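You operate a simulated robot arm through the tools that you are given. There is no shell and no other tool.

Carry out the task below with a simulated robot arm. There is one attempt and no reset: what you move stays moved.

## Task
Pile some things up. At the end: the white brush from the top of the wash bench is in the soak tank; the short green tray from the top of the wash bench is in the soak tank, with the small white pot from there on top of it and the plastic bush with a white band on top of that; whatever was shut is shut again. Leave all else as you found it, and nothing knocked over.

The check looks at the end state, three seconds after you hand in, the way a careful person would. Anything else that was tipped, shoved, dropped, spilled or broken makes it a failure.

## Robot
A 7-joint arm with a two-finger parallel gripper, fixed in place. Base frame: the origin is at the foot of the arm, x ahead of it, y to its left, z up; the work surface is at about z = 860. Lengths are in mm, angles in rad, forces in N, time in s.
Its first joint turns from -2.601 to 2.601 rad. Payload 3.43 kg.
The tool frame sits at the grasp point between the pads (the TCP): z along the fingers, y along the line on which they close. The tips reach 30 mm beyond it. The gripper opens to 94 mm. The fingers are 28 mm wide and 10 mm thick; the gripper's body (50 by 96 mm) begins 55 mm behind the TCP.
Orientation is told as [roll, pitch, yaw] about the base's x, y, z axes, in that order, counted from this pose: with the fingers straight down and closing along the base's y, the tool's x points along the base's -x, its y along +y and its z along -z.

## Interface
- The arm moves only by the tool jog_arm. Its argument "rows" is text: rows parted by semicolons, each of 7 numbers parted by spaces: the shift along the tool's x, y, z in mm, then the turn, a rotation vector about the tool's x, y, z in rad, then the gripper command, from -1 (shut) to 1 (fully open), values between in proportion. In form: dx dy dz ax ay az claw; .... A call has 1 to 20 rows; each row is the pose to reach, as a shift and turn from the pose commanded when the call began, along the tool's axes at that moment. Each row takes 0.2 s and may step no farther than 50 mm and 0.15 rad from the row before; otherwise, or with a gripper value out of range, the whole call is refused. Where a pose cannot be reached the arm comes as near as it can. A force on the tool above 40 N (or 10 N above the force at the start of the call, whichever is more), or a blocked arm, ends the call early, and 0.2 s more pass. The fingers move at their own pace (about 45 mm/s each) and stop on an object; they squeeze with about 22 N. The grip force told is the motor's: it shows also when the fingers shut on nothing. Time passes only in rows, and 0.2 s behind the last, so rows that repeat a pose let the fingers close. It gives the time, the measured TCP pose, the force on the tool (base axes), the opening and the grip force at its end, in the units of the frame above (readings bear some noise), with the torque about the TCP (base axes, N m) and any sound that the robot's microphone picked up.
- Cameras (640 x 400 px; columns grow to the right, rows downward): "scene" is fixed at [52.1, 500, 1422.1]; the picture's right is [0.70, -0.71, 0.00], its down [-0.60, -0.59, -0.55] and it looks along [0.39, 0.38, -0.84] (base axes); focal length 214 px, centre (320, 200). "wrist" rides on the gripper at [76, 14, -102] in the tool frame; the picture's right is [-0.18, 0.98, 0.00], its down [-0.75, -0.14, -0.64] and it looks along [-0.63, -0.12, 0.77] (tool axes); focal length 243 px, centre (320, 200). There is no depth. A picture from a camera that has moved, and an enlarged one, comes with that camera's place and axes in the base frame and with its lens.
- grab_frame(camera): a new picture of that camera. It takes no simulated time.
- close_up(camera, box): a new picture of the part [left, top, right, bottom] of that camera's present view, enlarged. It takes no simulated time.
- hand_in(): hands the job in; it is judged then, once.

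Places have to be worked out from the pictures, the camera data and where the tool is seen. Open the gripper and draw the arm clear of the work before you hand the job in, unless the task says otherwise.

The tools are called after "Call:" as a command line: name --argument value ..., lists and objects as JSON in quotes. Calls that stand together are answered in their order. jog_arm: Moves the arm, as the interface text tells. Its arguments: {"type":"object","properties":{"rows":{"type":"string"}},"required":["rows"]} The other tools are called the same way: grab_frame (camera) takes a picture; close_up (camera, box) takes an enlarged picture of a part of a camera's view; hand_in () hands the job in.

At the start:

```text
clock: 0.0
eef_pos: [603.9, 782.1, 1101.4]
orientation: [0.001, 0.0, 0.001]
force: [-0.6, -0.6, -0.6]
torque: [-0.01, -0.04, 0.02]
width: 94.4
grip_force: 0.1
```

scene: 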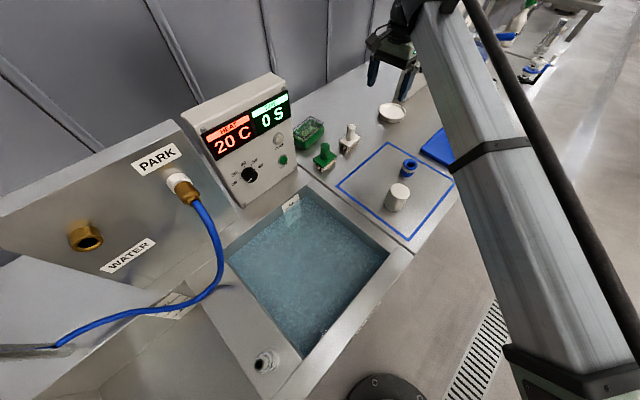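
wrist: 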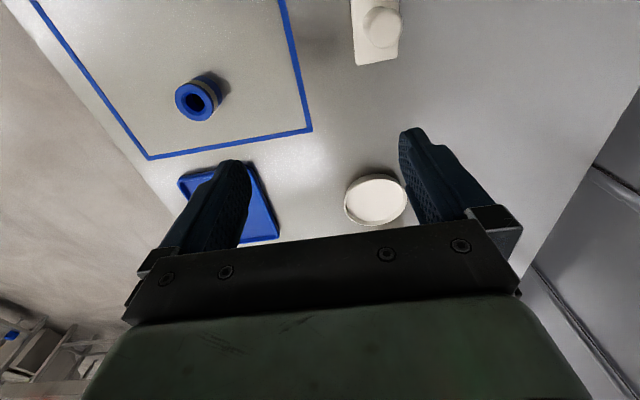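

I start by looking closer at the bench and the tank before moving anything.

Call:
close_up --camera "scene" --box '[270, 80, 470, 250]'

Call:
close_up --camera "scene" --box '[180, 170, 420, 390]'

Call:
close_up --camera "scene" --box '[440, 0, 640, 120]'

Call:
close_up --camera "wrist" --box '[0, 0, 640, 260]'

```text
2.35 times, centred on (370, 165) of scene
camera zoom: at [52.1, 500.0, 1422.1], right [0.7, -0.71, 0.0], down [-0.6, -0.59, -0.55], along [0.39, 0.38, -0.84], focal length 505 px, centre (202, 282)
```

zoom: 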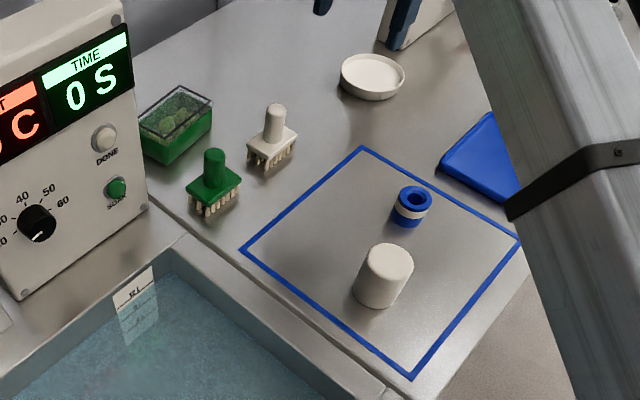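

```text
1.82 times, centred on (300, 280) of scene
camera zoom: at [52.1, 500.0, 1422.1], right [0.7, -0.71, 0.0], down [-0.6, -0.59, -0.55], along [0.39, 0.38, -0.84], focal length 390 px, centre (356, 54)
```

zoom: 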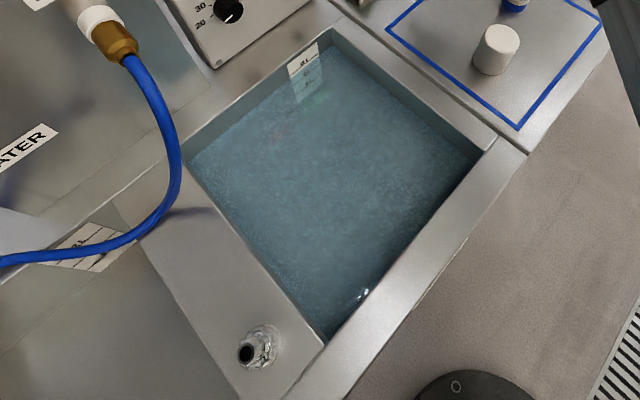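

```text
3.20 times, centred on (540, 60) of scene
camera zoom: at [52.1, 500.0, 1422.1], right [0.7, -0.71, 0.0], down [-0.6, -0.59, -0.55], along [0.39, 0.38, -0.84], focal length 686 px, centre (-384, 648)
```

zoom: 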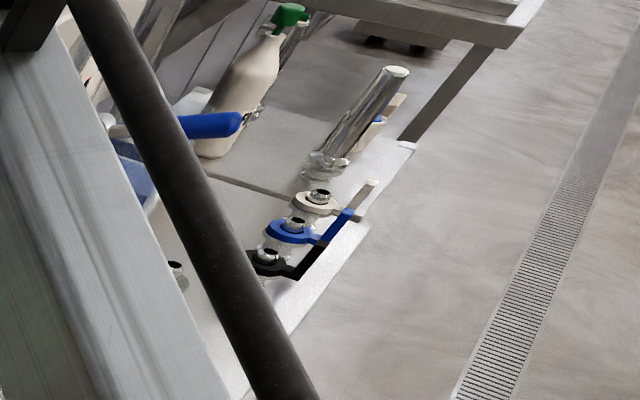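

```text
1.00 times, centred on (320, 130) of wrist (not enlarged: the box is as wide or as high as the picture)
camera zoom: at [528.1, 795.2, 1204.8], right [0.18, 0.98, 0.0], down [0.75, -0.14, 0.64], along [0.63, -0.12, -0.77], focal length 243 px, centre (320, 270)
```

zoom: 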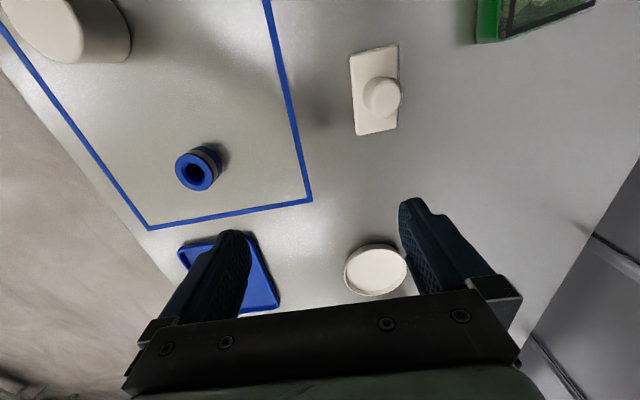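

The bush with the white band looks to be near (602, 624), and a white cylinder near (474, 589). The arm hides part of the bench, so I raise the tool and draw it back for a wider look.

Call:
jog_arm --rows "30 -30 -25 0 0 0 1; 60 -60 -50 0 0 0 1; 90 -90 -75 0 0 0 1; 120 -120 -100 0 0 0 1; 120 -120 -100 0 0 0 1"

```text
clock: 1.2
eef_pos: [486.0, 666.8, 1189.2]
orientation: [0.013, -0.011, 0.0]
force: [0.6, -0.1, -0.6]
torque: [0.02, -0.02, 0.0]
width: 94.1
grip_force: 0.1
out of reach, approached as far as the arm can: row 4, 5
```

Call:
grab_frame --camera "wrist"

Call:
grab_frame --camera "scene"

```text
taken
camera wrist: at [410.0, 679.0, 1293.2], right [0.18, 0.98, 0.02], down [0.75, -0.15, 0.65], along [0.64, -0.11, -0.76], focal length 243 px, centre (320, 200)
```

wrist: 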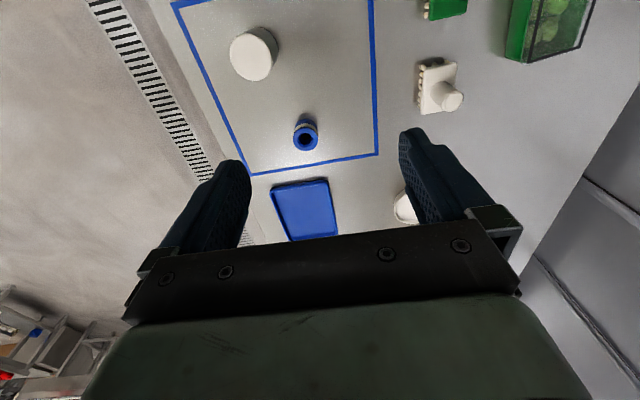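

```text
taken
```

scene: 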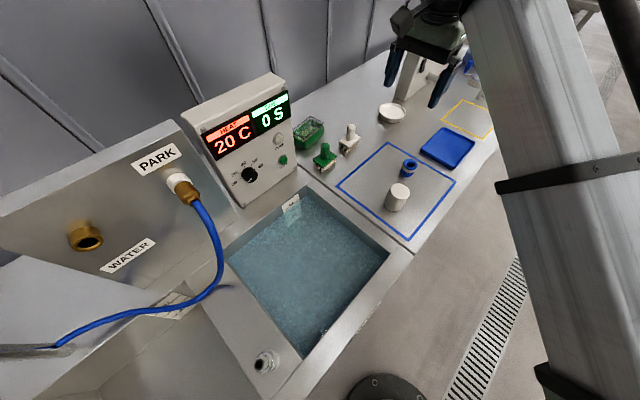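

Call:
close_up --camera "wrist" --box '[380, 0, 640, 130]'

Call:
close_up --camera "scene" --box '[340, 0, 540, 180]'

Call:
close_up --camera "scene" --box '[280, 100, 380, 190]'

```text
2.46 times, centred on (510, 65) of wrist
camera zoom: at [410.0, 679.0, 1293.2], right [0.18, 0.98, 0.02], down [0.75, -0.15, 0.65], along [0.64, -0.11, -0.76], focal length 597 px, centre (-148, 532)
```

zoom: 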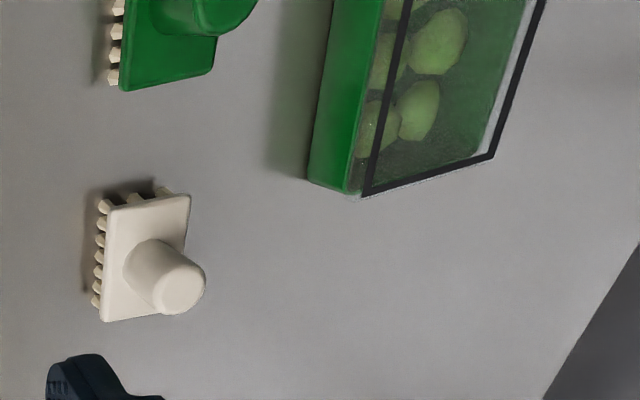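

```text
2.22 times, centred on (440, 90) of scene
camera zoom: at [52.1, 500.0, 1422.1], right [0.7, -0.71, 0.0], down [-0.6, -0.59, -0.55], along [0.39, 0.38, -0.84], focal length 477 px, centre (53, 444)
```

zoom: 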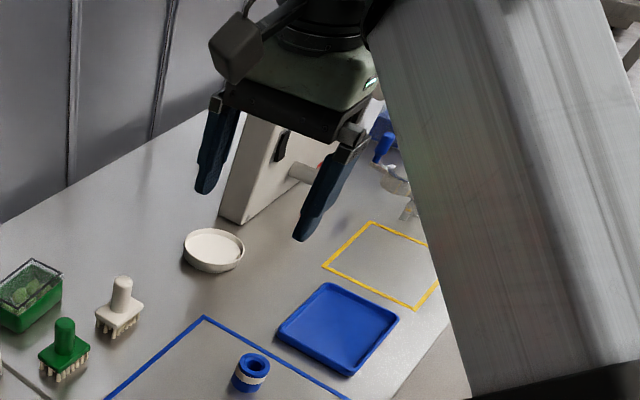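

```text
4.44 times, centred on (330, 145) of scene
camera zoom: at [52.1, 500.0, 1422.1], right [0.7, -0.71, 0.0], down [-0.6, -0.59, -0.55], along [0.39, 0.38, -0.84], focal length 953 px, centre (276, 444)
```

zoom: 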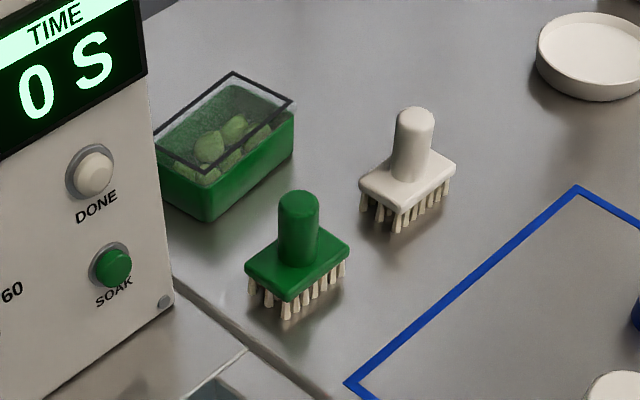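

There is a lidded green box at the back, but I have not yet seen anything I'd confidently call a short green tray. I turn the wrist camera toward the back of the bench and the tank to search.

Call:
jog_arm --rows "20 0 5 0 0 -0.14 1; 40 0 10 0 0 -0.28 1; 60 0 15 0 0 -0.42 1; 80 0 20 0 0 -0.56 1; 100 0 25 0 0 -0.70 1; 120 0 30 0 0 -0.84 1; 140 0 35 0 0 -0.98 1; 160 0 40 0 0 -1.12 1; 180 0 40 0 0 -1.26 1; 200 0 40 0 0 -1.40 1; 200 0 40 0 0 -1.54 1; 200 0 40 0 0 -1.54 1"

```text
clock: 2.8
eef_pos: [353.3, 669.4, 1152.9]
orientation: [0.003, -0.019, 0.94]
force: [-0.7, 0.6, 0.0]
torque: [-0.04, 0.0, -0.01]
width: 94.2
grip_force: 0.1
out of reach, approached as far as the arm can: row 1, 2, 3, 4, 5, 6, 7
stopped in row 7: the force on the tool passed its limit at 52 N (the readings are from after the stop); the commanded pose is now the measured one
```

A force spike stopped the move, so I check what it was before going on.

Call:
grab_frame --camera "scene"

Call:
grab_frame --camera "wrist"

```text
taken
```

scene: 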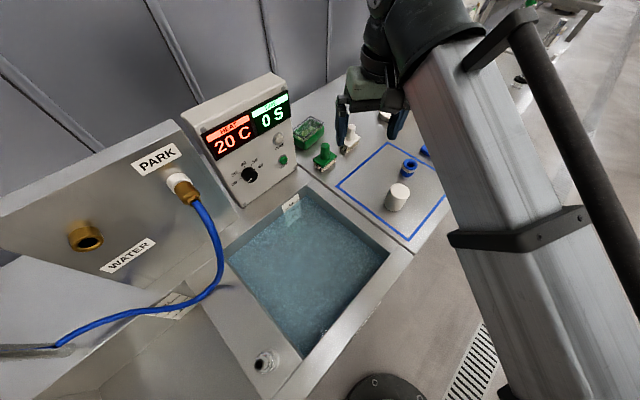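

```text
taken
camera wrist: at [296.2, 614.5, 1254.9], right [-0.69, 0.73, 0.01], down [0.55, 0.51, 0.66], along [0.47, 0.45, -0.76], focal length 243 px, centre (320, 200)
```

wrist: 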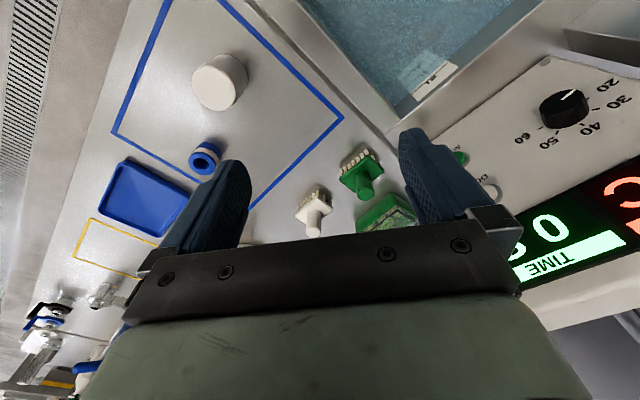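

Nothing seems touched; the readings are back to zero, so it was probably a jerk near the arm's reach limit. I zoom in on the new wrist view.

Call:
close_up --camera "wrist" --box '[0, 120, 240, 400]'

Call:
close_up --camera "wrist" --box '[280, 130, 480, 260]'

Call:
close_up --camera "wrist" --box '[400, 0, 640, 200]'

```text
1.43 times, centred on (120, 260) of wrist
camera zoom: at [296.2, 614.5, 1254.9], right [-0.69, 0.73, 0.01], down [0.55, 0.51, 0.66], along [0.47, 0.45, -0.76], focal length 347 px, centre (606, 114)
```

zoom: 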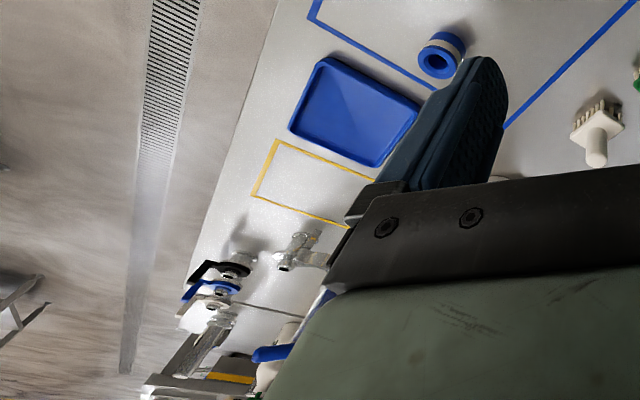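

```text
3.08 times, centred on (380, 195) of wrist
camera zoom: at [296.2, 614.5, 1254.9], right [-0.69, 0.73, 0.01], down [0.55, 0.51, 0.66], along [0.47, 0.45, -0.76], focal length 746 px, centre (135, 215)
```

zoom: 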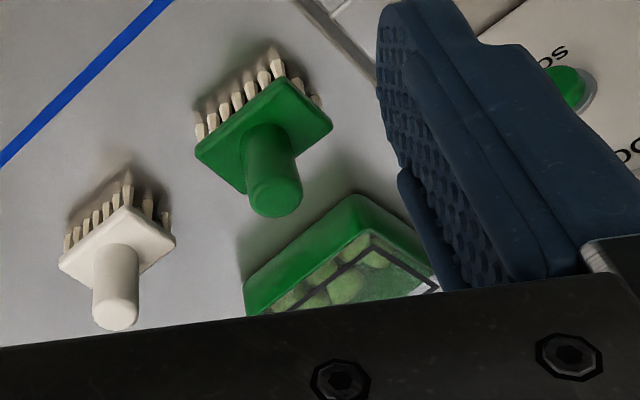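

```text
2.00 times, centred on (520, 100) of wrist
camera zoom: at [296.2, 614.5, 1254.9], right [-0.69, 0.73, 0.01], down [0.55, 0.51, 0.66], along [0.47, 0.45, -0.76], focal length 485 px, centre (-80, 400)
```

zoom: 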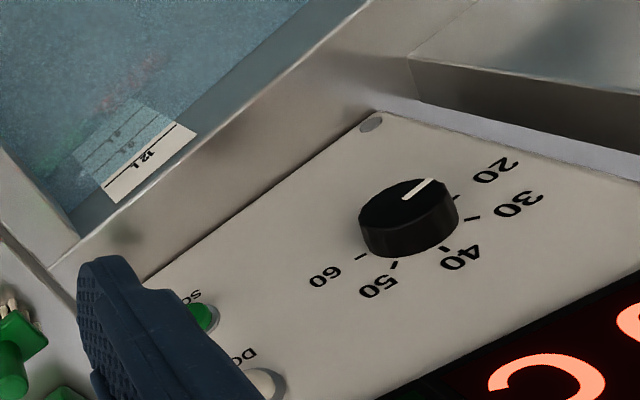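

No green tray so far. I move lower and to the left over the tank, slowly, looking toward the back and the left.

Call:
jog_arm --rows "5 8 8 0 0 -0.05 1; 12 18 16 0 0 -0.1 1; 20 30 25 0 0 -0.15 1; 28 43 34 0 0 -0.21 1; 36 56 42 0 0 -0.28 1; 44 70 50 0 0 -0.35 1; 52 84 58 0 0 -0.42 1; 60 98 64 0 0 -0.49 1; 68 110 68 0 0 -0.55 1; 75 120 70 0 0 -0.60 1; 80 127 70 0 0 -0.63 1; 80 127 70 0 0 -0.63 1"

Call:
grab_frame --camera "wrist"

Call:
grab_frame --camera "scene"

```text
clock: 5.4
eef_pos: [202.8, 681.1, 1081.9]
orientation: [-0.009, -0.018, 1.571]
force: [-0.3, 0.0, 0.7]
torque: [0.05, -0.03, -0.02]
width: 94.2
grip_force: 0.1
```

```text
taken
camera wrist: at [187.9, 602.7, 1184.0], right [-0.98, 0.18, 0.0], down [0.14, 0.74, 0.66], along [0.12, 0.64, -0.76], focal length 243 px, centre (320, 200)
```

wrist: 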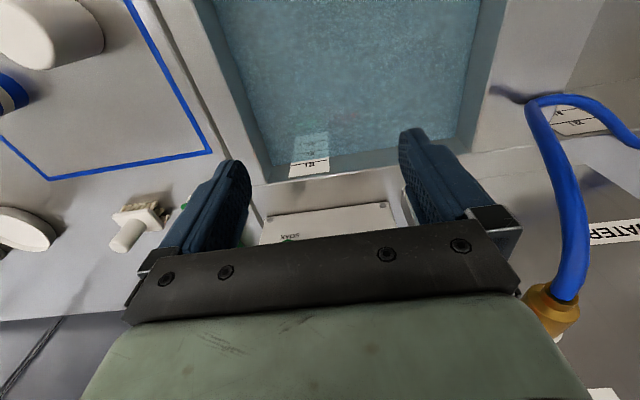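

```text
taken
```

scene: 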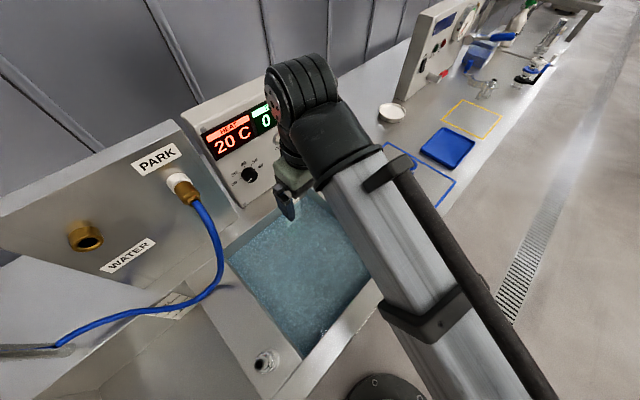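

Call:
close_up --camera "scene" --box '[370, 0, 610, 150]'

Call:
close_up --camera "scene" --box '[0, 180, 320, 400]'

Call:
close_up --camera "wrist" --box '[440, 0, 640, 250]'

```text
2.67 times, centred on (490, 75) of scene
camera zoom: at [52.1, 500.0, 1422.1], right [0.7, -0.71, 0.0], down [-0.6, -0.59, -0.55], along [0.39, 0.38, -0.84], focal length 572 px, centre (-133, 533)
```

zoom: 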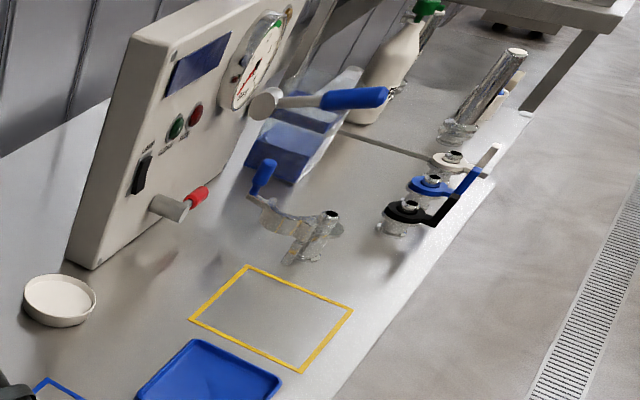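

```text
1.82 times, centred on (160, 290) of scene
camera zoom: at [52.1, 500.0, 1422.1], right [0.7, -0.71, 0.0], down [-0.6, -0.59, -0.55], along [0.39, 0.38, -0.84], focal length 390 px, centre (611, 36)
```

zoom: 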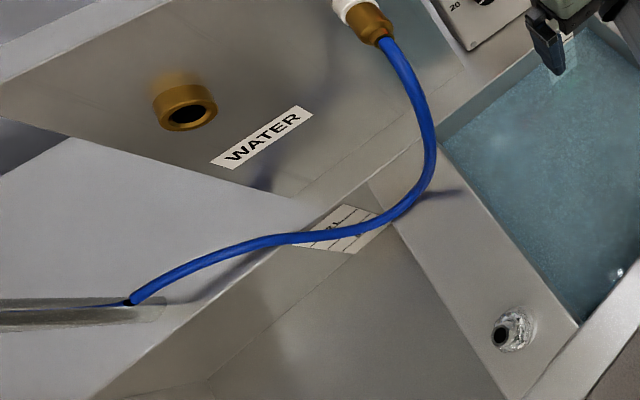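

```text
1.60 times, centred on (540, 125) of wrist
camera zoom: at [187.9, 602.7, 1184.0], right [-0.98, 0.18, 0.0], down [0.14, 0.74, 0.66], along [0.12, 0.64, -0.76], focal length 388 px, centre (-32, 320)
```

zoom: 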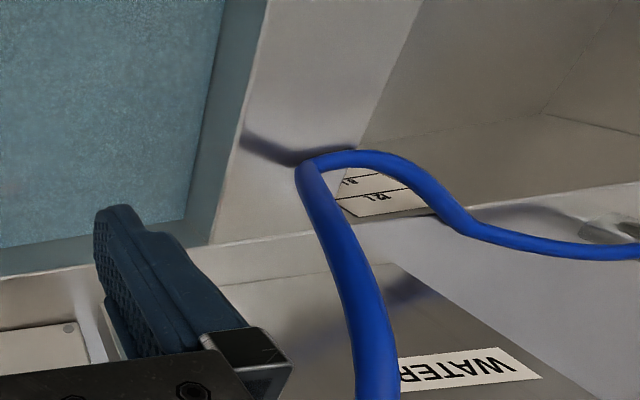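

There is a second, empty tank to the left with a drain. I keep turning left to see the rest of the bench top.

Call:
jog_arm --rows "-2 15 0 0 0 -0.06 1; -4 32 0 0 0 -0.13 1; -6 50 0 0 0 -0.2 1; -8 70 0 0 0 -0.28 1; -10 90 0 0 0 -0.36 1; -12 110 0 0 0 -0.44 1; -14 130 0 0 0 -0.52 1; -16 150 0 0 0 -0.6 1; -18 170 0 0 0 -0.68 1; -19 185 0 0 0 -0.74 1; -20 200 0 0 0 -0.8 1; -20 200 0 0 0 -0.8 1"

Call:
grab_frame --camera "wrist"

Call:
grab_frame --camera "scene"

```text
clock: 8.0
eef_pos: [2.7, 702.4, 1079.7]
orientation: [-0.018, -0.004, 2.371]
force: [0.2, -0.9, 0.7]
torque: [0.01, -0.04, -0.02]
width: 94.0
grip_force: 0.1
```

```text
taken
camera wrist: at [47.8, 636.1, 1182.9], right [-0.82, -0.58, -0.02], down [-0.45, 0.62, 0.65], along [-0.36, 0.54, -0.76], focal length 243 px, centre (320, 200)
```

wrist: 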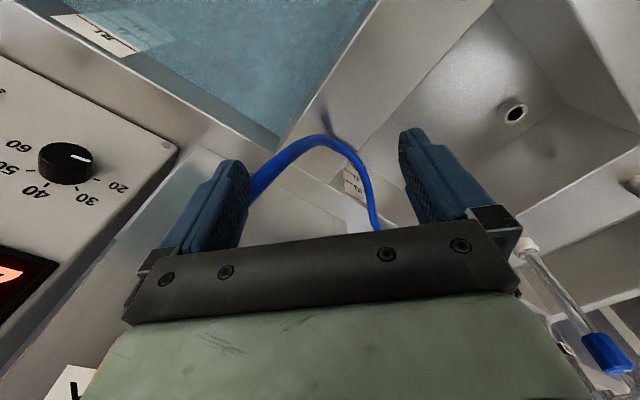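

```text
taken
```

scene: 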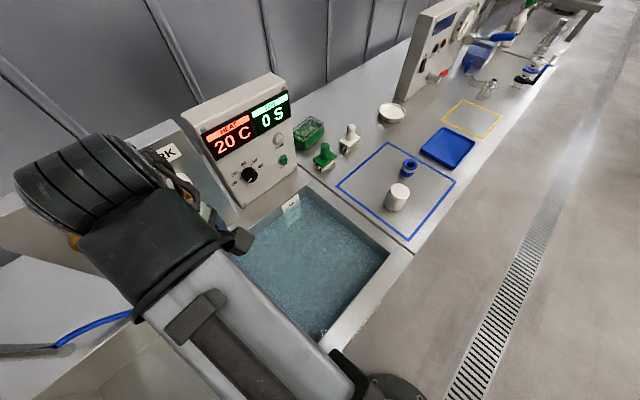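

The hose from PARK passes just under the gripper here, so I back away from it first and check before looking further left.

Call:
jog_arm --rows "10 10 -5 0 0 0 1; 20 20 -10 0 0 0 1; 30 30 -15 0 0 0 1; 40 40 -20 0 0 0 1; 49 50 -20 0 0 0 1; 49 50 -20 0 0 0 1"

Call:
close_up --camera "wrist" --box '[320, 0, 640, 400]'

```text
clock: 9.4
eef_pos: [5.0, 629.2, 1099.7]
orientation: [-0.017, -0.006, 2.37]
force: [0.4, 0.7, -0.6]
torque: [0.01, 0.02, -0.02]
width: 94.1
grip_force: 0.1
```

```text
1.00 times, centred on (480, 200) of wrist (not enlarged: the box is as wide or as high as the picture)
camera zoom: at [48.7, 564.9, 1202.0], right [-0.82, -0.58, -0.02], down [-0.45, 0.62, 0.65], along [-0.36, 0.54, -0.76], focal length 243 px, centre (160, 200)
```

zoom: 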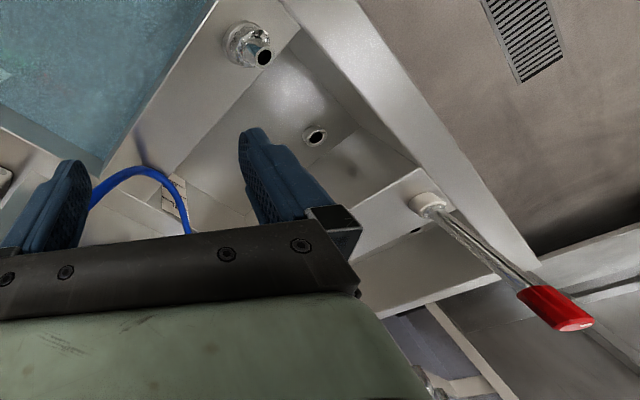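

Call:
jog_arm --rows "-10 10 0 0 0 -0.03 1; -25 24 0 0 0 -0.06 1; -42 40 0 0 0 -0.1 1; -60 58 0 0 0 -0.15 1; -80 78 0 0 0 -0.2 1; -100 98 0 0 0 -0.25 1; -120 118 0 0 0 -0.3 1; -140 136 0 0 0 -0.34 1; -155 152 0 0 0 -0.38 1; -170 166 0 0 0 -0.4 1; -179 174 0 0 0 -0.4 1; -179 174 0 0 0 -0.4 1"

Call:
grab_frame --camera "wrist"

Call:
grab_frame --camera "scene"

```text
clock: 12.0
eef_pos: [-244.6, 630.4, 1098.9]
orientation: [-0.021, 0.002, 2.769]
force: [0.3, 0.0, -0.3]
torque: [0.01, 0.02, 0.01]
width: 94.1
grip_force: 0.1
```

```text
taken
camera wrist: at [-179.8, 587.6, 1201.1], right [-0.53, -0.85, -0.02], down [-0.66, 0.39, 0.64], along [-0.54, 0.35, -0.77], focal length 243 px, centre (320, 200)
```

wrist: 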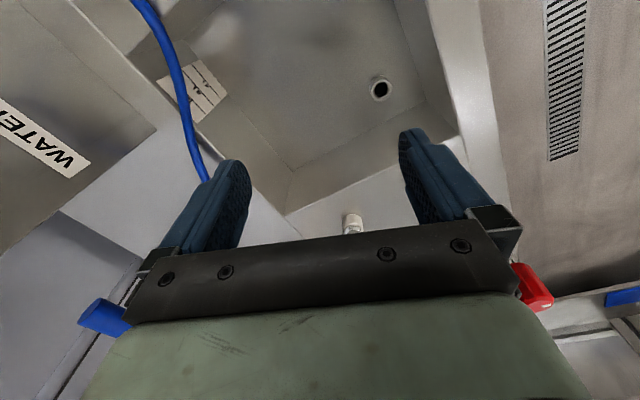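

```text
taken
```

scene: 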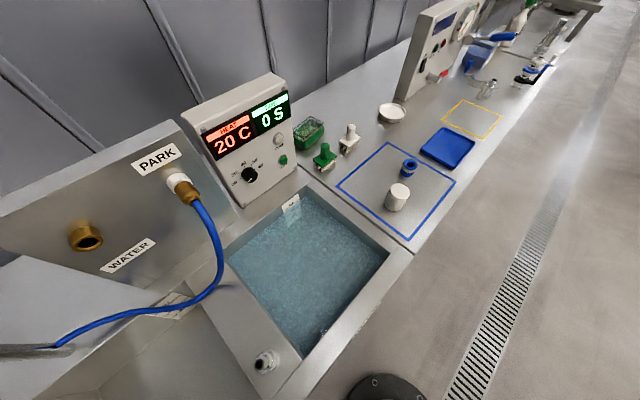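

I tilt the tool up in place so the wrist camera can look further along the left end of the bench.

Call:
jog_arm --rows "0 0 0 0 -0.08 0 1; 0 0 0 0 -0.16 0 1; 0 0 0 0 -0.24 0 1; 0 0 0 0 -0.32 0 1; 0 0 0 0 -0.4 0 1; 0 0 0 0 -0.48 0 1; 0 0 0 0 -0.55 0 1; 0 0 0 0 -0.6 0 1; 0 0 0 0 -0.6 0 1"

Call:
grab_frame --camera "wrist"

```text
clock: 14.0
eef_pos: [-246.3, 631.6, 1097.7]
orientation: [-0.023, -0.597, 2.783]
force: [-0.1, 0.7, 0.9]
torque: [0.02, -0.01, 0.0]
width: 94.4
grip_force: 0.1
```

```text
taken
camera wrist: at [-138.1, 572.6, 1139.8], right [-0.5, -0.86, 0.09], down [-0.2, 0.21, 0.96], along [-0.84, 0.46, -0.27], focal length 243 px, centre (320, 200)
```

wrist: 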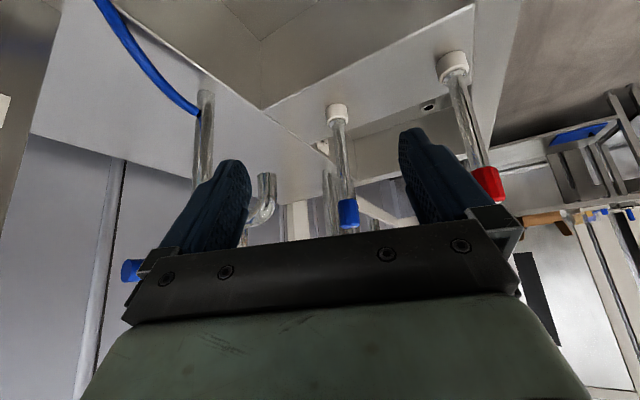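

Call:
close_up --camera "scene" --box '[285, 105, 335, 160]'

Call:
close_up --camera "scene" --box '[370, 140, 480, 220]'

Call:
close_up --camera "scene" --box '[370, 0, 610, 150]'

Call:
close_up --camera "scene" --box '[220, 180, 420, 380]'

```text
7.27 times, centred on (310, 132) of scene
camera zoom: at [52.1, 500.0, 1422.1], right [0.7, -0.71, 0.0], down [-0.6, -0.59, -0.55], along [0.39, 0.38, -0.84], focal length 1560 px, centre (393, 691)
```

zoom: 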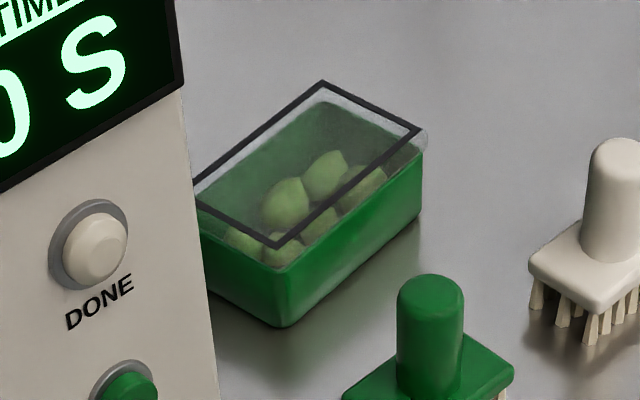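

```text
5.00 times, centred on (425, 180) of scene
camera zoom: at [52.1, 500.0, 1422.1], right [0.7, -0.71, 0.0], down [-0.6, -0.59, -0.55], along [0.39, 0.38, -0.84], focal length 1072 px, centre (-205, 300)
```

zoom: 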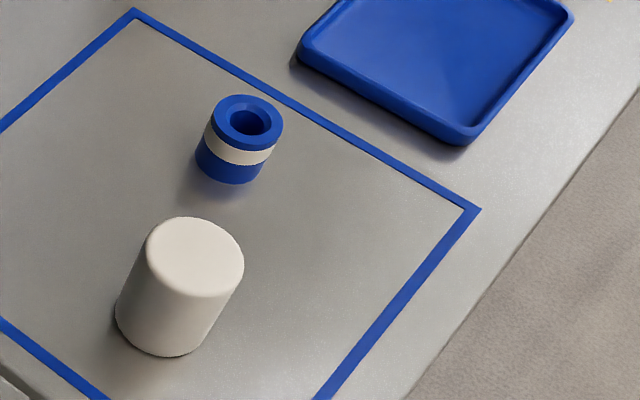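

```text
2.67 times, centred on (490, 75) of scene
camera zoom: at [52.1, 500.0, 1422.1], right [0.7, -0.71, 0.0], down [-0.6, -0.59, -0.55], along [0.39, 0.38, -0.84], focal length 572 px, centre (-133, 533)
```

zoom: 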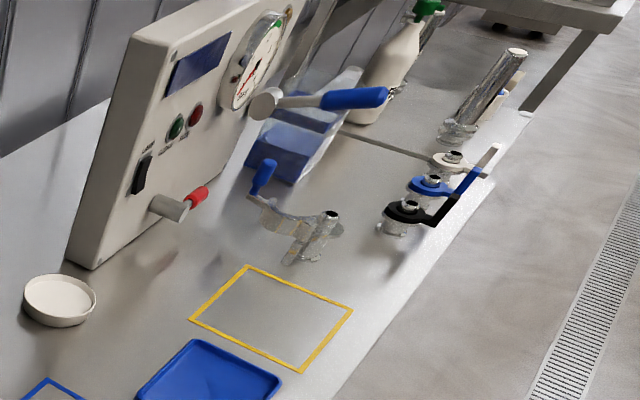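

```text
2.00 times, centred on (320, 280) of scene
camera zoom: at [52.1, 500.0, 1422.1], right [0.7, -0.71, 0.0], down [-0.6, -0.59, -0.55], along [0.39, 0.38, -0.84], focal length 429 px, centre (320, 40)
```

zoom: 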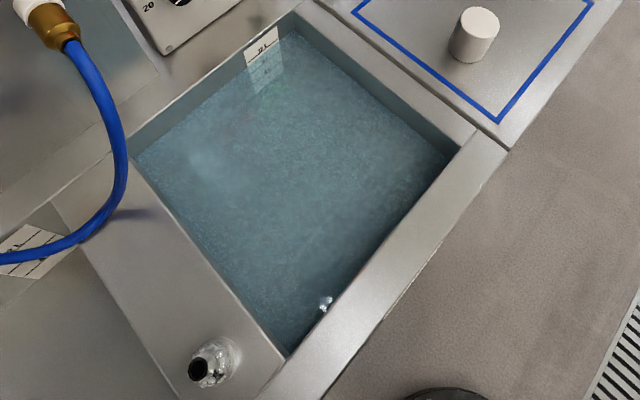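

The left end has only taps, pipes and a trolley beyond. I undo the tilt and go back over the tank by the same clear path to study the right side and the back of the bench.

Call:
jog_arm --rows "0 0 0 0 0.1 0 1; 0 0 0 0 0.2 0 1; 0 0 0 0 0.3 0 1; 0 0 0 0 0.4 0 1; 0 0 0 0 0.5 0 1; 0 0 0 0 0.58 0 1; 0 0 0 0 0.6 0 1; 0 0 0 0 0.6 0 1"

```text
clock: 15.8
eef_pos: [-245.5, 630.4, 1098.4]
orientation: [-0.018, 0.0, 2.77]
force: [0.2, 0.2, 0.7]
torque: [0.04, -0.02, -0.02]
width: 94.3
grip_force: 0.1
```

Call:
jog_arm --rows "8 -3 0 0 0 0.03 1; 20 -7 0 0 0 0.07 1; 38 -14 0 0 0 0.13 1; 60 -22 0 0 0 0.2 1; 85 -31 0 0 0 0.28 1; 110 -40 0 0 0 0.36 1; 135 -49 0 0 0 0.45 1; 160 -58 0 0 0 0.54 1; 185 -67 0 0 0 0.63 1; 210 -76 0 0 0 0.72 1; 235 -85 0 0 0 0.81 1; 260 -95 0 0 0 0.9 1; 285 -104 0 0 0 0.99 1; 310 -113 0 0 0 1.08 1; 335 -122 0 0 0 1.17 1; 358 -130 0 0 0 1.26 1; 380 -138 0 0 0 1.34 1; 400 -145 0 0 0 1.41 1; 412 -150 0 0 0 1.45 1; 418 -152 0 0 0 1.47 1"

Call:
grab_frame --camera "wrist"

```text
clock: 17.6
eef_pos: [-78.7, 629.5, 1100.3]
orientation: [-0.019, -0.016, 2.251]
force: [-3.6, 1.5, -4.4]
torque: [0.08, -0.29, -0.18]
width: 94.1
grip_force: 0.1
stopped in row 9: the force on the tool passed its limit at 47 N (the readings are from after the stop); the commanded pose is now the measured one
```

```text
taken
camera wrist: at [-42.9, 557.9, 1201.7], right [-0.88, -0.47, -0.02], down [-0.37, 0.66, 0.66], along [-0.3, 0.58, -0.75], focal length 243 px, centre (320, 200)
```

wrist: 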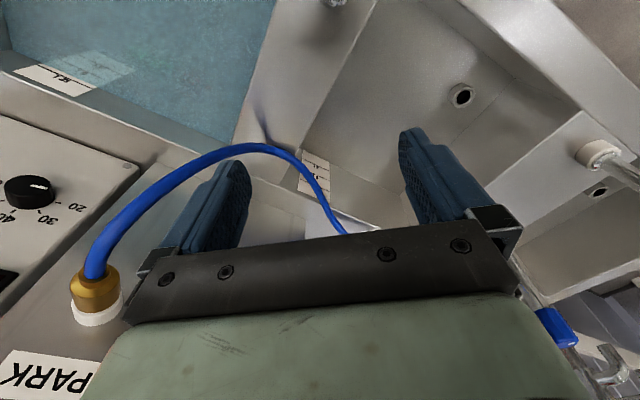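

Call:
grab_frame --camera "scene"

Call:
close_up --camera "scene" --box '[0, 120, 300, 400]'

Call:
close_up --camera "wrist" --box '[60, 100, 400, 320]'

```text
taken
```

scene: 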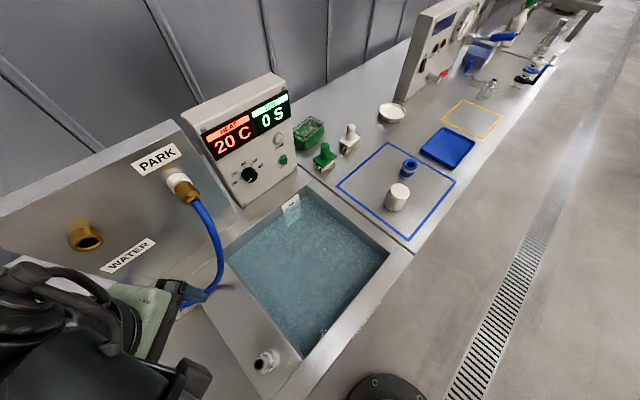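

```text
1.43 times, centred on (150, 260) of scene
camera zoom: at [52.1, 500.0, 1422.1], right [0.7, -0.71, 0.0], down [-0.6, -0.59, -0.55], along [0.39, 0.38, -0.84], focal length 306 px, centre (563, 114)
```

zoom: 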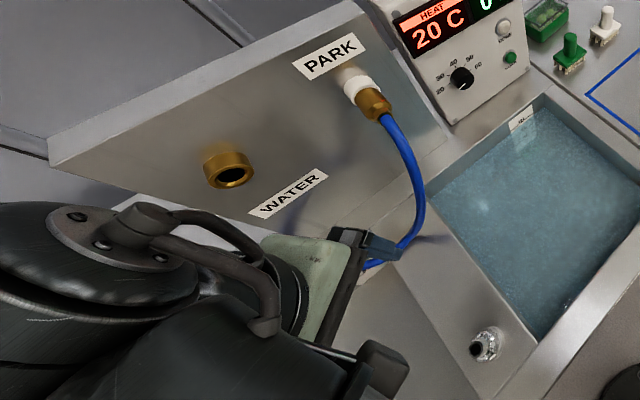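

```text
1.82 times, centred on (230, 210) of wrist
camera zoom: at [-42.9, 557.9, 1201.7], right [-0.88, -0.47, -0.02], down [-0.37, 0.66, 0.66], along [-0.3, 0.58, -0.75], focal length 441 px, centre (484, 182)
```

zoom: 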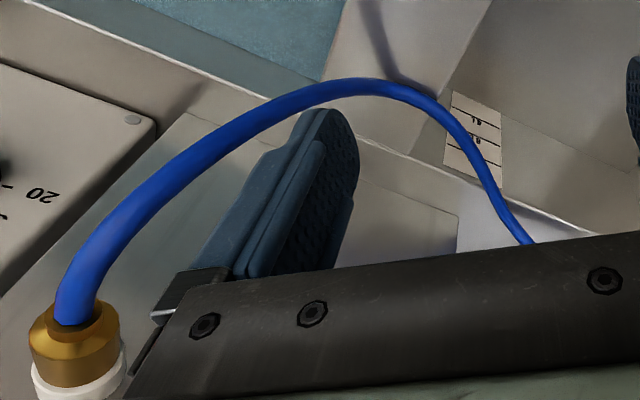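

I hold still to see whether any force persists here.

Call:
jog_arm --rows "0 0 0 0 0 0 1; 0 0 0 0 0 0 1"

```text
clock: 18.2
eef_pos: [-79.6, 629.1, 1099.9]
orientation: [-0.021, -0.014, 2.247]
force: [-1.6, 2.6, -6.1]
torque: [0.15, -0.03, -0.05]
width: 94.2
grip_force: 0.2
```

Call:
jog_arm --rows "-3 1 0 0 0 -0.01 1; -8 3 0 0 0 -0.03 1; -15 6 0 0 0 -0.06 1; -15 6 0 0 0 -0.06 1"

Call:
close_up --camera "scene" --box '[0, 120, 300, 400]'

```text
clock: 19.2
eef_pos: [-93.0, 637.1, 1100.3]
orientation: [-0.021, -0.012, 2.309]
force: [0.4, -0.1, -1.1]
torque: [-0.02, -0.02, -0.01]
width: 94.0
grip_force: 0.0
```

```text
1.43 times, centred on (150, 260) of scene
camera zoom: at [52.1, 500.0, 1422.1], right [0.7, -0.71, 0.0], down [-0.6, -0.59, -0.55], along [0.39, 0.38, -0.84], focal length 306 px, centre (563, 114)
```

zoom: 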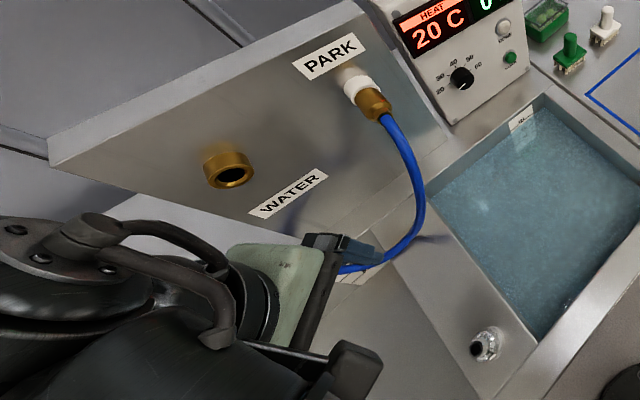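

The light contact is gone after backing off 15 mm, and the hose looks unchanged. I go on more slowly, higher and nearer the base, to keep well away from the hose.

Call:
jog_arm --rows "2 3 -4 0 0 0 1; 5 8 -10 0 0 0 1; 12 12 -15 0 0 0 1; 24 4 -20 0 0 0.02 1; 36 -5 -20 0 0 0.05 1; 48 -14 -20 0 0 0.08 1; 60 -23 -20 0 0 0.11 1; 72 -32 -20 0 0 0.14 1; 84 -41 -20 0 0 0.17 1; 93 -48 -20 0 0 0.2 1; 93 -48 -20 0 0 0.2 1"

```text
clock: 19.9
eef_pos: [-96.7, 629.2, 1110.1]
orientation: [-0.025, -0.02, 2.314]
force: [-2.8, 7.7, -13.0]
torque: [0.07, 0.07, 0.04]
width: 94.0
grip_force: 0.0
stopped in row 3: the force on the tool passed its limit at 47 N (the readings are from after the stop); the commanded pose is now the measured one
```

The tool is pressed from above and behind, so the hand is meeting the arm's own forearm when high and close in. I go lower and slightly outward instead, retracing the earlier clear pass.

Call:
jog_arm --rows "-2 -2 6 0 0 0 1; -5 -5 14 0 0 0 1; -7 -7 22 0 0 0 1; 0 -15 25 0 0 -0.01 1; 10 -30 25 0 0 -0.02 1; 20 -45 25 0 0 -0.03 1; 30 -60 25 0 0 -0.04 1; 40 -75 25 0 0 -0.05 1; 49 -90 25 0 0 -0.056 1; 49 -90 25 0 0 -0.056 1"

```text
clock: 22.1
eef_pos: [3.3, 654.4, 1086.3]
orientation: [-0.026, -0.017, 2.369]
force: [1.0, 0.6, 0.6]
torque: [0.01, 0.0, 0.01]
width: 94.2
grip_force: 0.1
```

Call:
jog_arm --rows "6 -8 1 0 0 0.03 1; 15 -18 2 0 0 0.07 1; 25 -31 3 0 0 0.13 1; 36 -45 4 0 0 0.2 1; 47 -59 5 0 0 0.27 1; 58 -73 5 0 0 0.35 1; 69 -87 5 0 0 0.43 1; 80 -101 5 0 0 0.51 1; 91 -115 5 0 0 0.59 1; 102 -128 5 0 0 0.66 1; 112 -141 5 0 0 0.72 1; 120 -151 5 0 0 0.77 1; 126 -157 5 0 0 0.8 1; 126 -157 5 0 0 0.8 1"

Call:
grab_frame --camera "scene"

```text
clock: 25.1
eef_pos: [203.7, 678.2, 1084.5]
orientation: [-0.006, -0.033, 1.567]
force: [-0.1, 0.4, 0.4]
torque: [0.01, -0.01, 0.01]
width: 93.9
grip_force: 0.0
```

```text
taken
```

scene: 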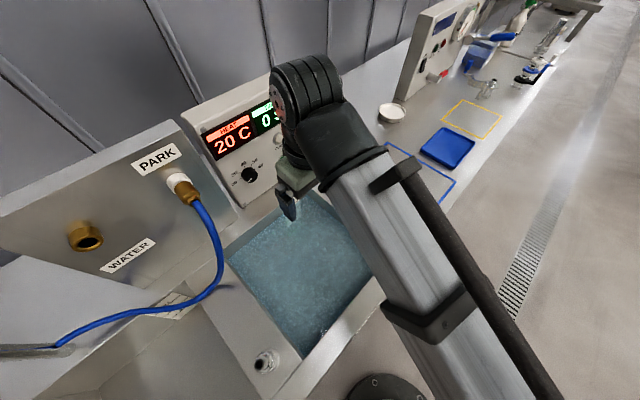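

Back over the tank with the hose untouched. I move on to above the brushes to look at the back of the bench and the green box.

Call:
jog_arm --rows "-3 -10 0 0 0 0.02 1; -6 -25 0 0 0 0.04 1; -9 -43 0 0 0 0.07 1; -12 -61 0 0 0 0.1 1; -15 -79 0 0 0 0.13 1; -18 -97 0 0 0 0.16 1; -21 -115 0 0 0 0.19 1; -24 -133 0 0 0 0.22 1; -27 -151 0 0 0 0.25 1; -30 -169 0 0 0 0.28 1; -33 -187 0 0 0 0.31 1; -36 -205 0 0 0 0.34 1; -38 -220 0 0 0 0.36 1; -40 -230 0 0 0 0.367 1; -40 -230 0 0 0 0.367 1"

Call:
grab_frame --camera "wrist"

```text
clock: 28.3
eef_pos: [433.9, 718.2, 1082.7]
orientation: [0.006, -0.03, 1.199]
force: [0.4, 0.1, -0.6]
torque: [-0.03, 0.0, 0.05]
width: 94.1
grip_force: 0.1
```

```text
taken
camera wrist: at [393.9, 648.9, 1184.0], right [-0.85, 0.53, 0.01], down [0.4, 0.63, 0.66], along [0.34, 0.57, -0.75], focal length 243 px, centre (320, 200)
```

wrist: 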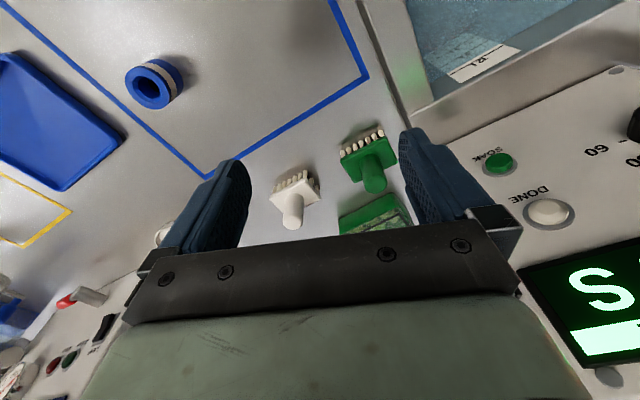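

Now I tilt the tool in place to raise the view toward the back wall.

Call:
jog_arm --rows "0 0 0 0 -0.08 0 1; 0 0 0 0 -0.16 0 1; 0 0 0 0 -0.24 0 1; 0 0 0 0 -0.32 0 1; 0 0 0 0 -0.4 0 1; 0 0 0 0 -0.46 0 1; 0 0 0 0 -0.5 0 1; 0 0 0 0 -0.5 0 1"

Call:
grab_frame --camera "wrist"

Call:
close_up --camera "wrist" --box '[220, 0, 440, 200]'

```text
clock: 30.1
eef_pos: [434.2, 718.7, 1084.6]
orientation: [0.009, -0.531, 1.197]
force: [0.3, 0.8, 0.0]
torque: [-0.02, -0.01, -0.01]
width: 93.9
grip_force: 0.1
```

```text
taken
camera wrist: at [378.9, 612.8, 1135.9], right [-0.86, 0.5, 0.1], down [0.25, 0.25, 0.93], along [0.44, 0.83, -0.34], focal length 243 px, centre (320, 200)
```

wrist: 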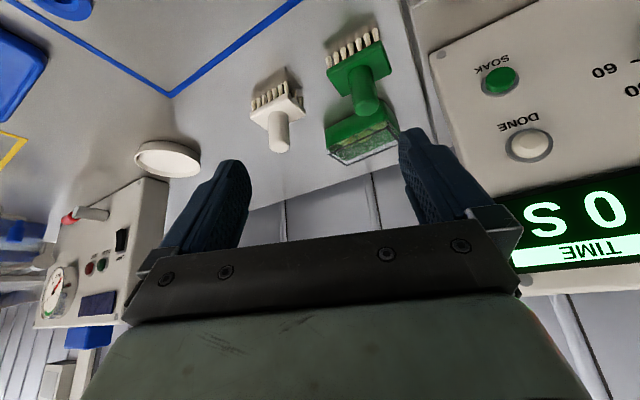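

```text
2.00 times, centred on (330, 100) of wrist
camera zoom: at [378.9, 612.8, 1135.9], right [-0.86, 0.5, 0.1], down [0.25, 0.25, 0.93], along [0.44, 0.83, -0.34], focal length 485 px, centre (300, 400)
```

zoom: 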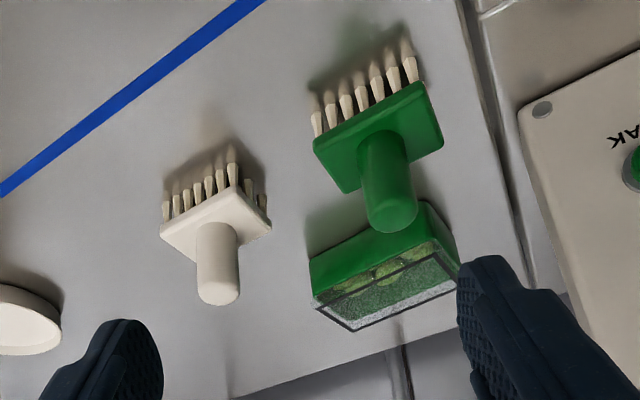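

The back of the bench holds only the two brushes, the lidded green box and the dish. Before deciding that the green box is the "short green tray", I level the tool and swing round to look at the other side of the aisle.

Call:
jog_arm --rows "0 0 0 0 0.08 0 1; 0 0 0 0 0.16 0 1; 0 0 0 0 0.24 0 1; 0 0 0 0 0.32 0 1; 0 0 0 0 0.4 0 1; 0 0 0 0 0.48 0 1; 0 0 0 0 0.53 0 1; 0 0 0 0 0.53 0 1"

```text
clock: 31.9
eef_pos: [433.2, 718.9, 1085.1]
orientation: [0.008, 0.0, 1.202]
force: [-0.3, 0.2, -0.4]
torque: [0.01, 0.01, -0.03]
width: 94.3
grip_force: 0.0
```

Call:
jog_arm --rows "7 -13 0 0 0 0.02 1; 20 -38 0 0 0 0.06 1; 33 -64 0 0 0 0.11 1; 46 -89 0 0 0 0.16 1; 59 -115 0 0 0 0.21 1; 72 -140 0 0 0 0.26 1; 85 -166 0 0 0 0.31 1; 98 -191 0 0 0 0.36 1; 111 -217 0 0 0 0.41 1; 124 -242 0 0 0 0.46 1; 137 -268 0 0 0 0.51 1; 150 -293 0 0 0 0.56 1; 163 -319 0 0 0 0.61 1; 174 -342 0 0 0 0.64 1; 182 -357 0 0 0 0.66 1; 182 -357 0 0 0 0.66 1"

Call:
grab_frame --camera "wrist"

Call:
grab_frame --camera "scene"

```text
clock: 35.3
eef_pos: [698.6, 418.7, 1083.5]
orientation: [0.003, 0.004, 0.541]
force: [-0.3, 0.5, 0.2]
torque: [0.0, 0.01, 0.01]
width: 94.2
grip_force: 0.0
```

```text
taken
camera wrist: at [628.7, 390.9, 1187.6], right [-0.35, 0.94, 0.0], down [0.72, 0.27, 0.64], along [0.6, 0.23, -0.77], focal length 243 px, centre (320, 200)
```

wrist: 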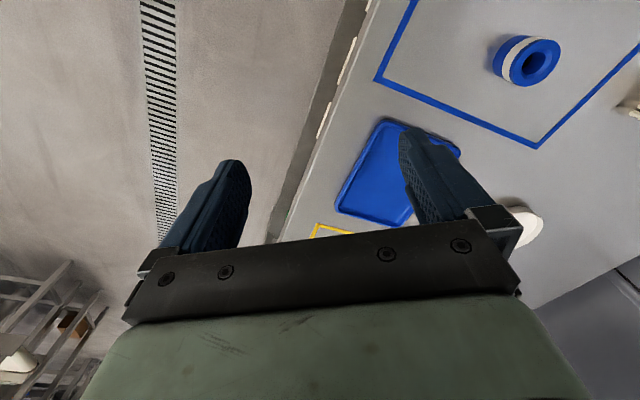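

```text
taken
```

scene: 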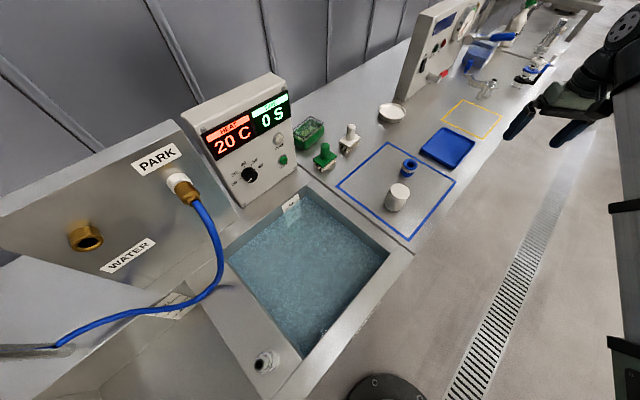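

There are light marks on the front edge of the bench, perhaps drawer handles. I zoom in on them.

Call:
close_up --camera "wrist" --box '[260, 0, 420, 160]'

Call:
close_up --camera "wrist" --box '[0, 230, 140, 400]'

Call:
close_up --camera "wrist" --box '[340, 0, 640, 250]'

```text
2.50 times, centred on (340, 80) of wrist
camera zoom: at [628.7, 390.9, 1187.6], right [-0.35, 0.94, 0.0], down [0.72, 0.27, 0.64], along [0.6, 0.23, -0.77], focal length 606 px, centre (270, 500)
```

zoom: 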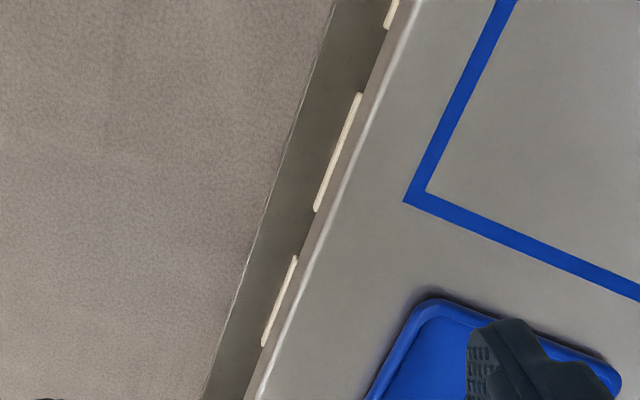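

```text
2.35 times, centred on (70, 315) of wrist
camera zoom: at [628.7, 390.9, 1187.6], right [-0.35, 0.94, 0.0], down [0.72, 0.27, 0.64], along [0.6, 0.23, -0.77], focal length 571 px, centre (908, -71)
```

zoom: 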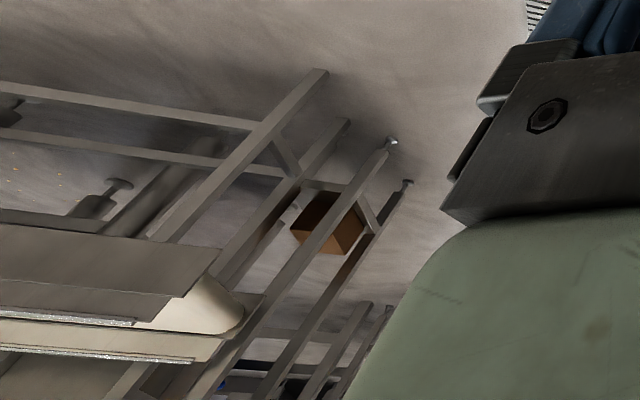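

```text
1.60 times, centred on (490, 125) of wrist
camera zoom: at [628.7, 390.9, 1187.6], right [-0.35, 0.94, 0.0], down [0.72, 0.27, 0.64], along [0.6, 0.23, -0.77], focal length 388 px, centre (48, 320)
```

zoom: 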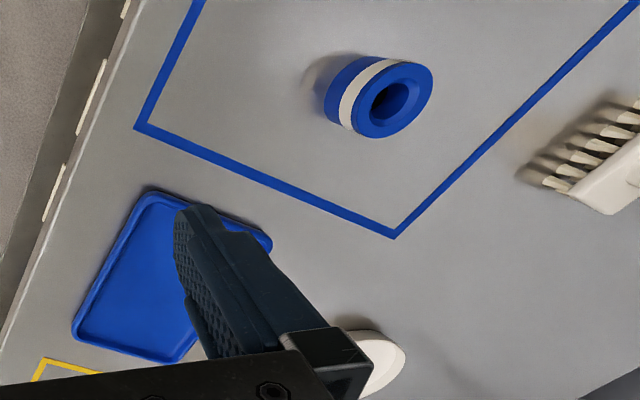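

The bench front has a few pale strips; I move into the aisle and look at the front face directly.

Call:
jog_arm --rows "7 -7 1 0 0 -0.03 1; 20 -21 4 0 0 -0.09 1; 33 -35 7 0 0 -0.15 1; 46 -49 10 0 0 -0.21 1; 59 -63 12 0 0 -0.27 1; 72 -77 14 0 0 -0.33 1; 85 -91 16 0 0 -0.39 1; 98 -105 18 0 0 -0.45 1; 111 -119 20 0 0 -0.51 1; 124 -133 22 0 0 -0.57 1; 137 -147 24 0 0 -0.63 1; 150 -161 26 0 0 -0.69 1; 163 -175 28 0 0 -0.75 1; 176 -187 30 0 0 -0.8 1; 185 -196 32 0 0 -0.84 1; 189 -200 33 0 0 -0.86 1; 189 -200 33 0 0 -0.86 1"

Call:
grab_frame --camera "wrist"

```text
clock: 38.9
eef_pos: [642.4, 150.6, 1050.5]
orientation: [0.006, -0.003, 1.403]
force: [-0.2, -0.2, 0.0]
torque: [0.0, 0.02, 0.01]
width: 93.9
grip_force: 0.1
```

```text
taken
camera wrist: at [616.7, 77.2, 1153.1], right [-0.94, 0.35, 0.01], down [0.27, 0.72, 0.64], along [0.22, 0.6, -0.77], focal length 243 px, centre (320, 200)
```

wrist: 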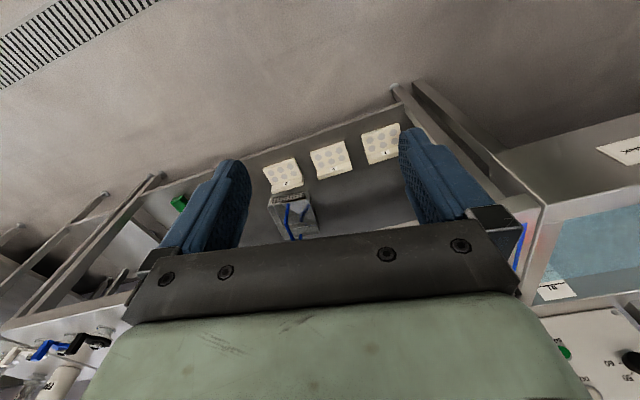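

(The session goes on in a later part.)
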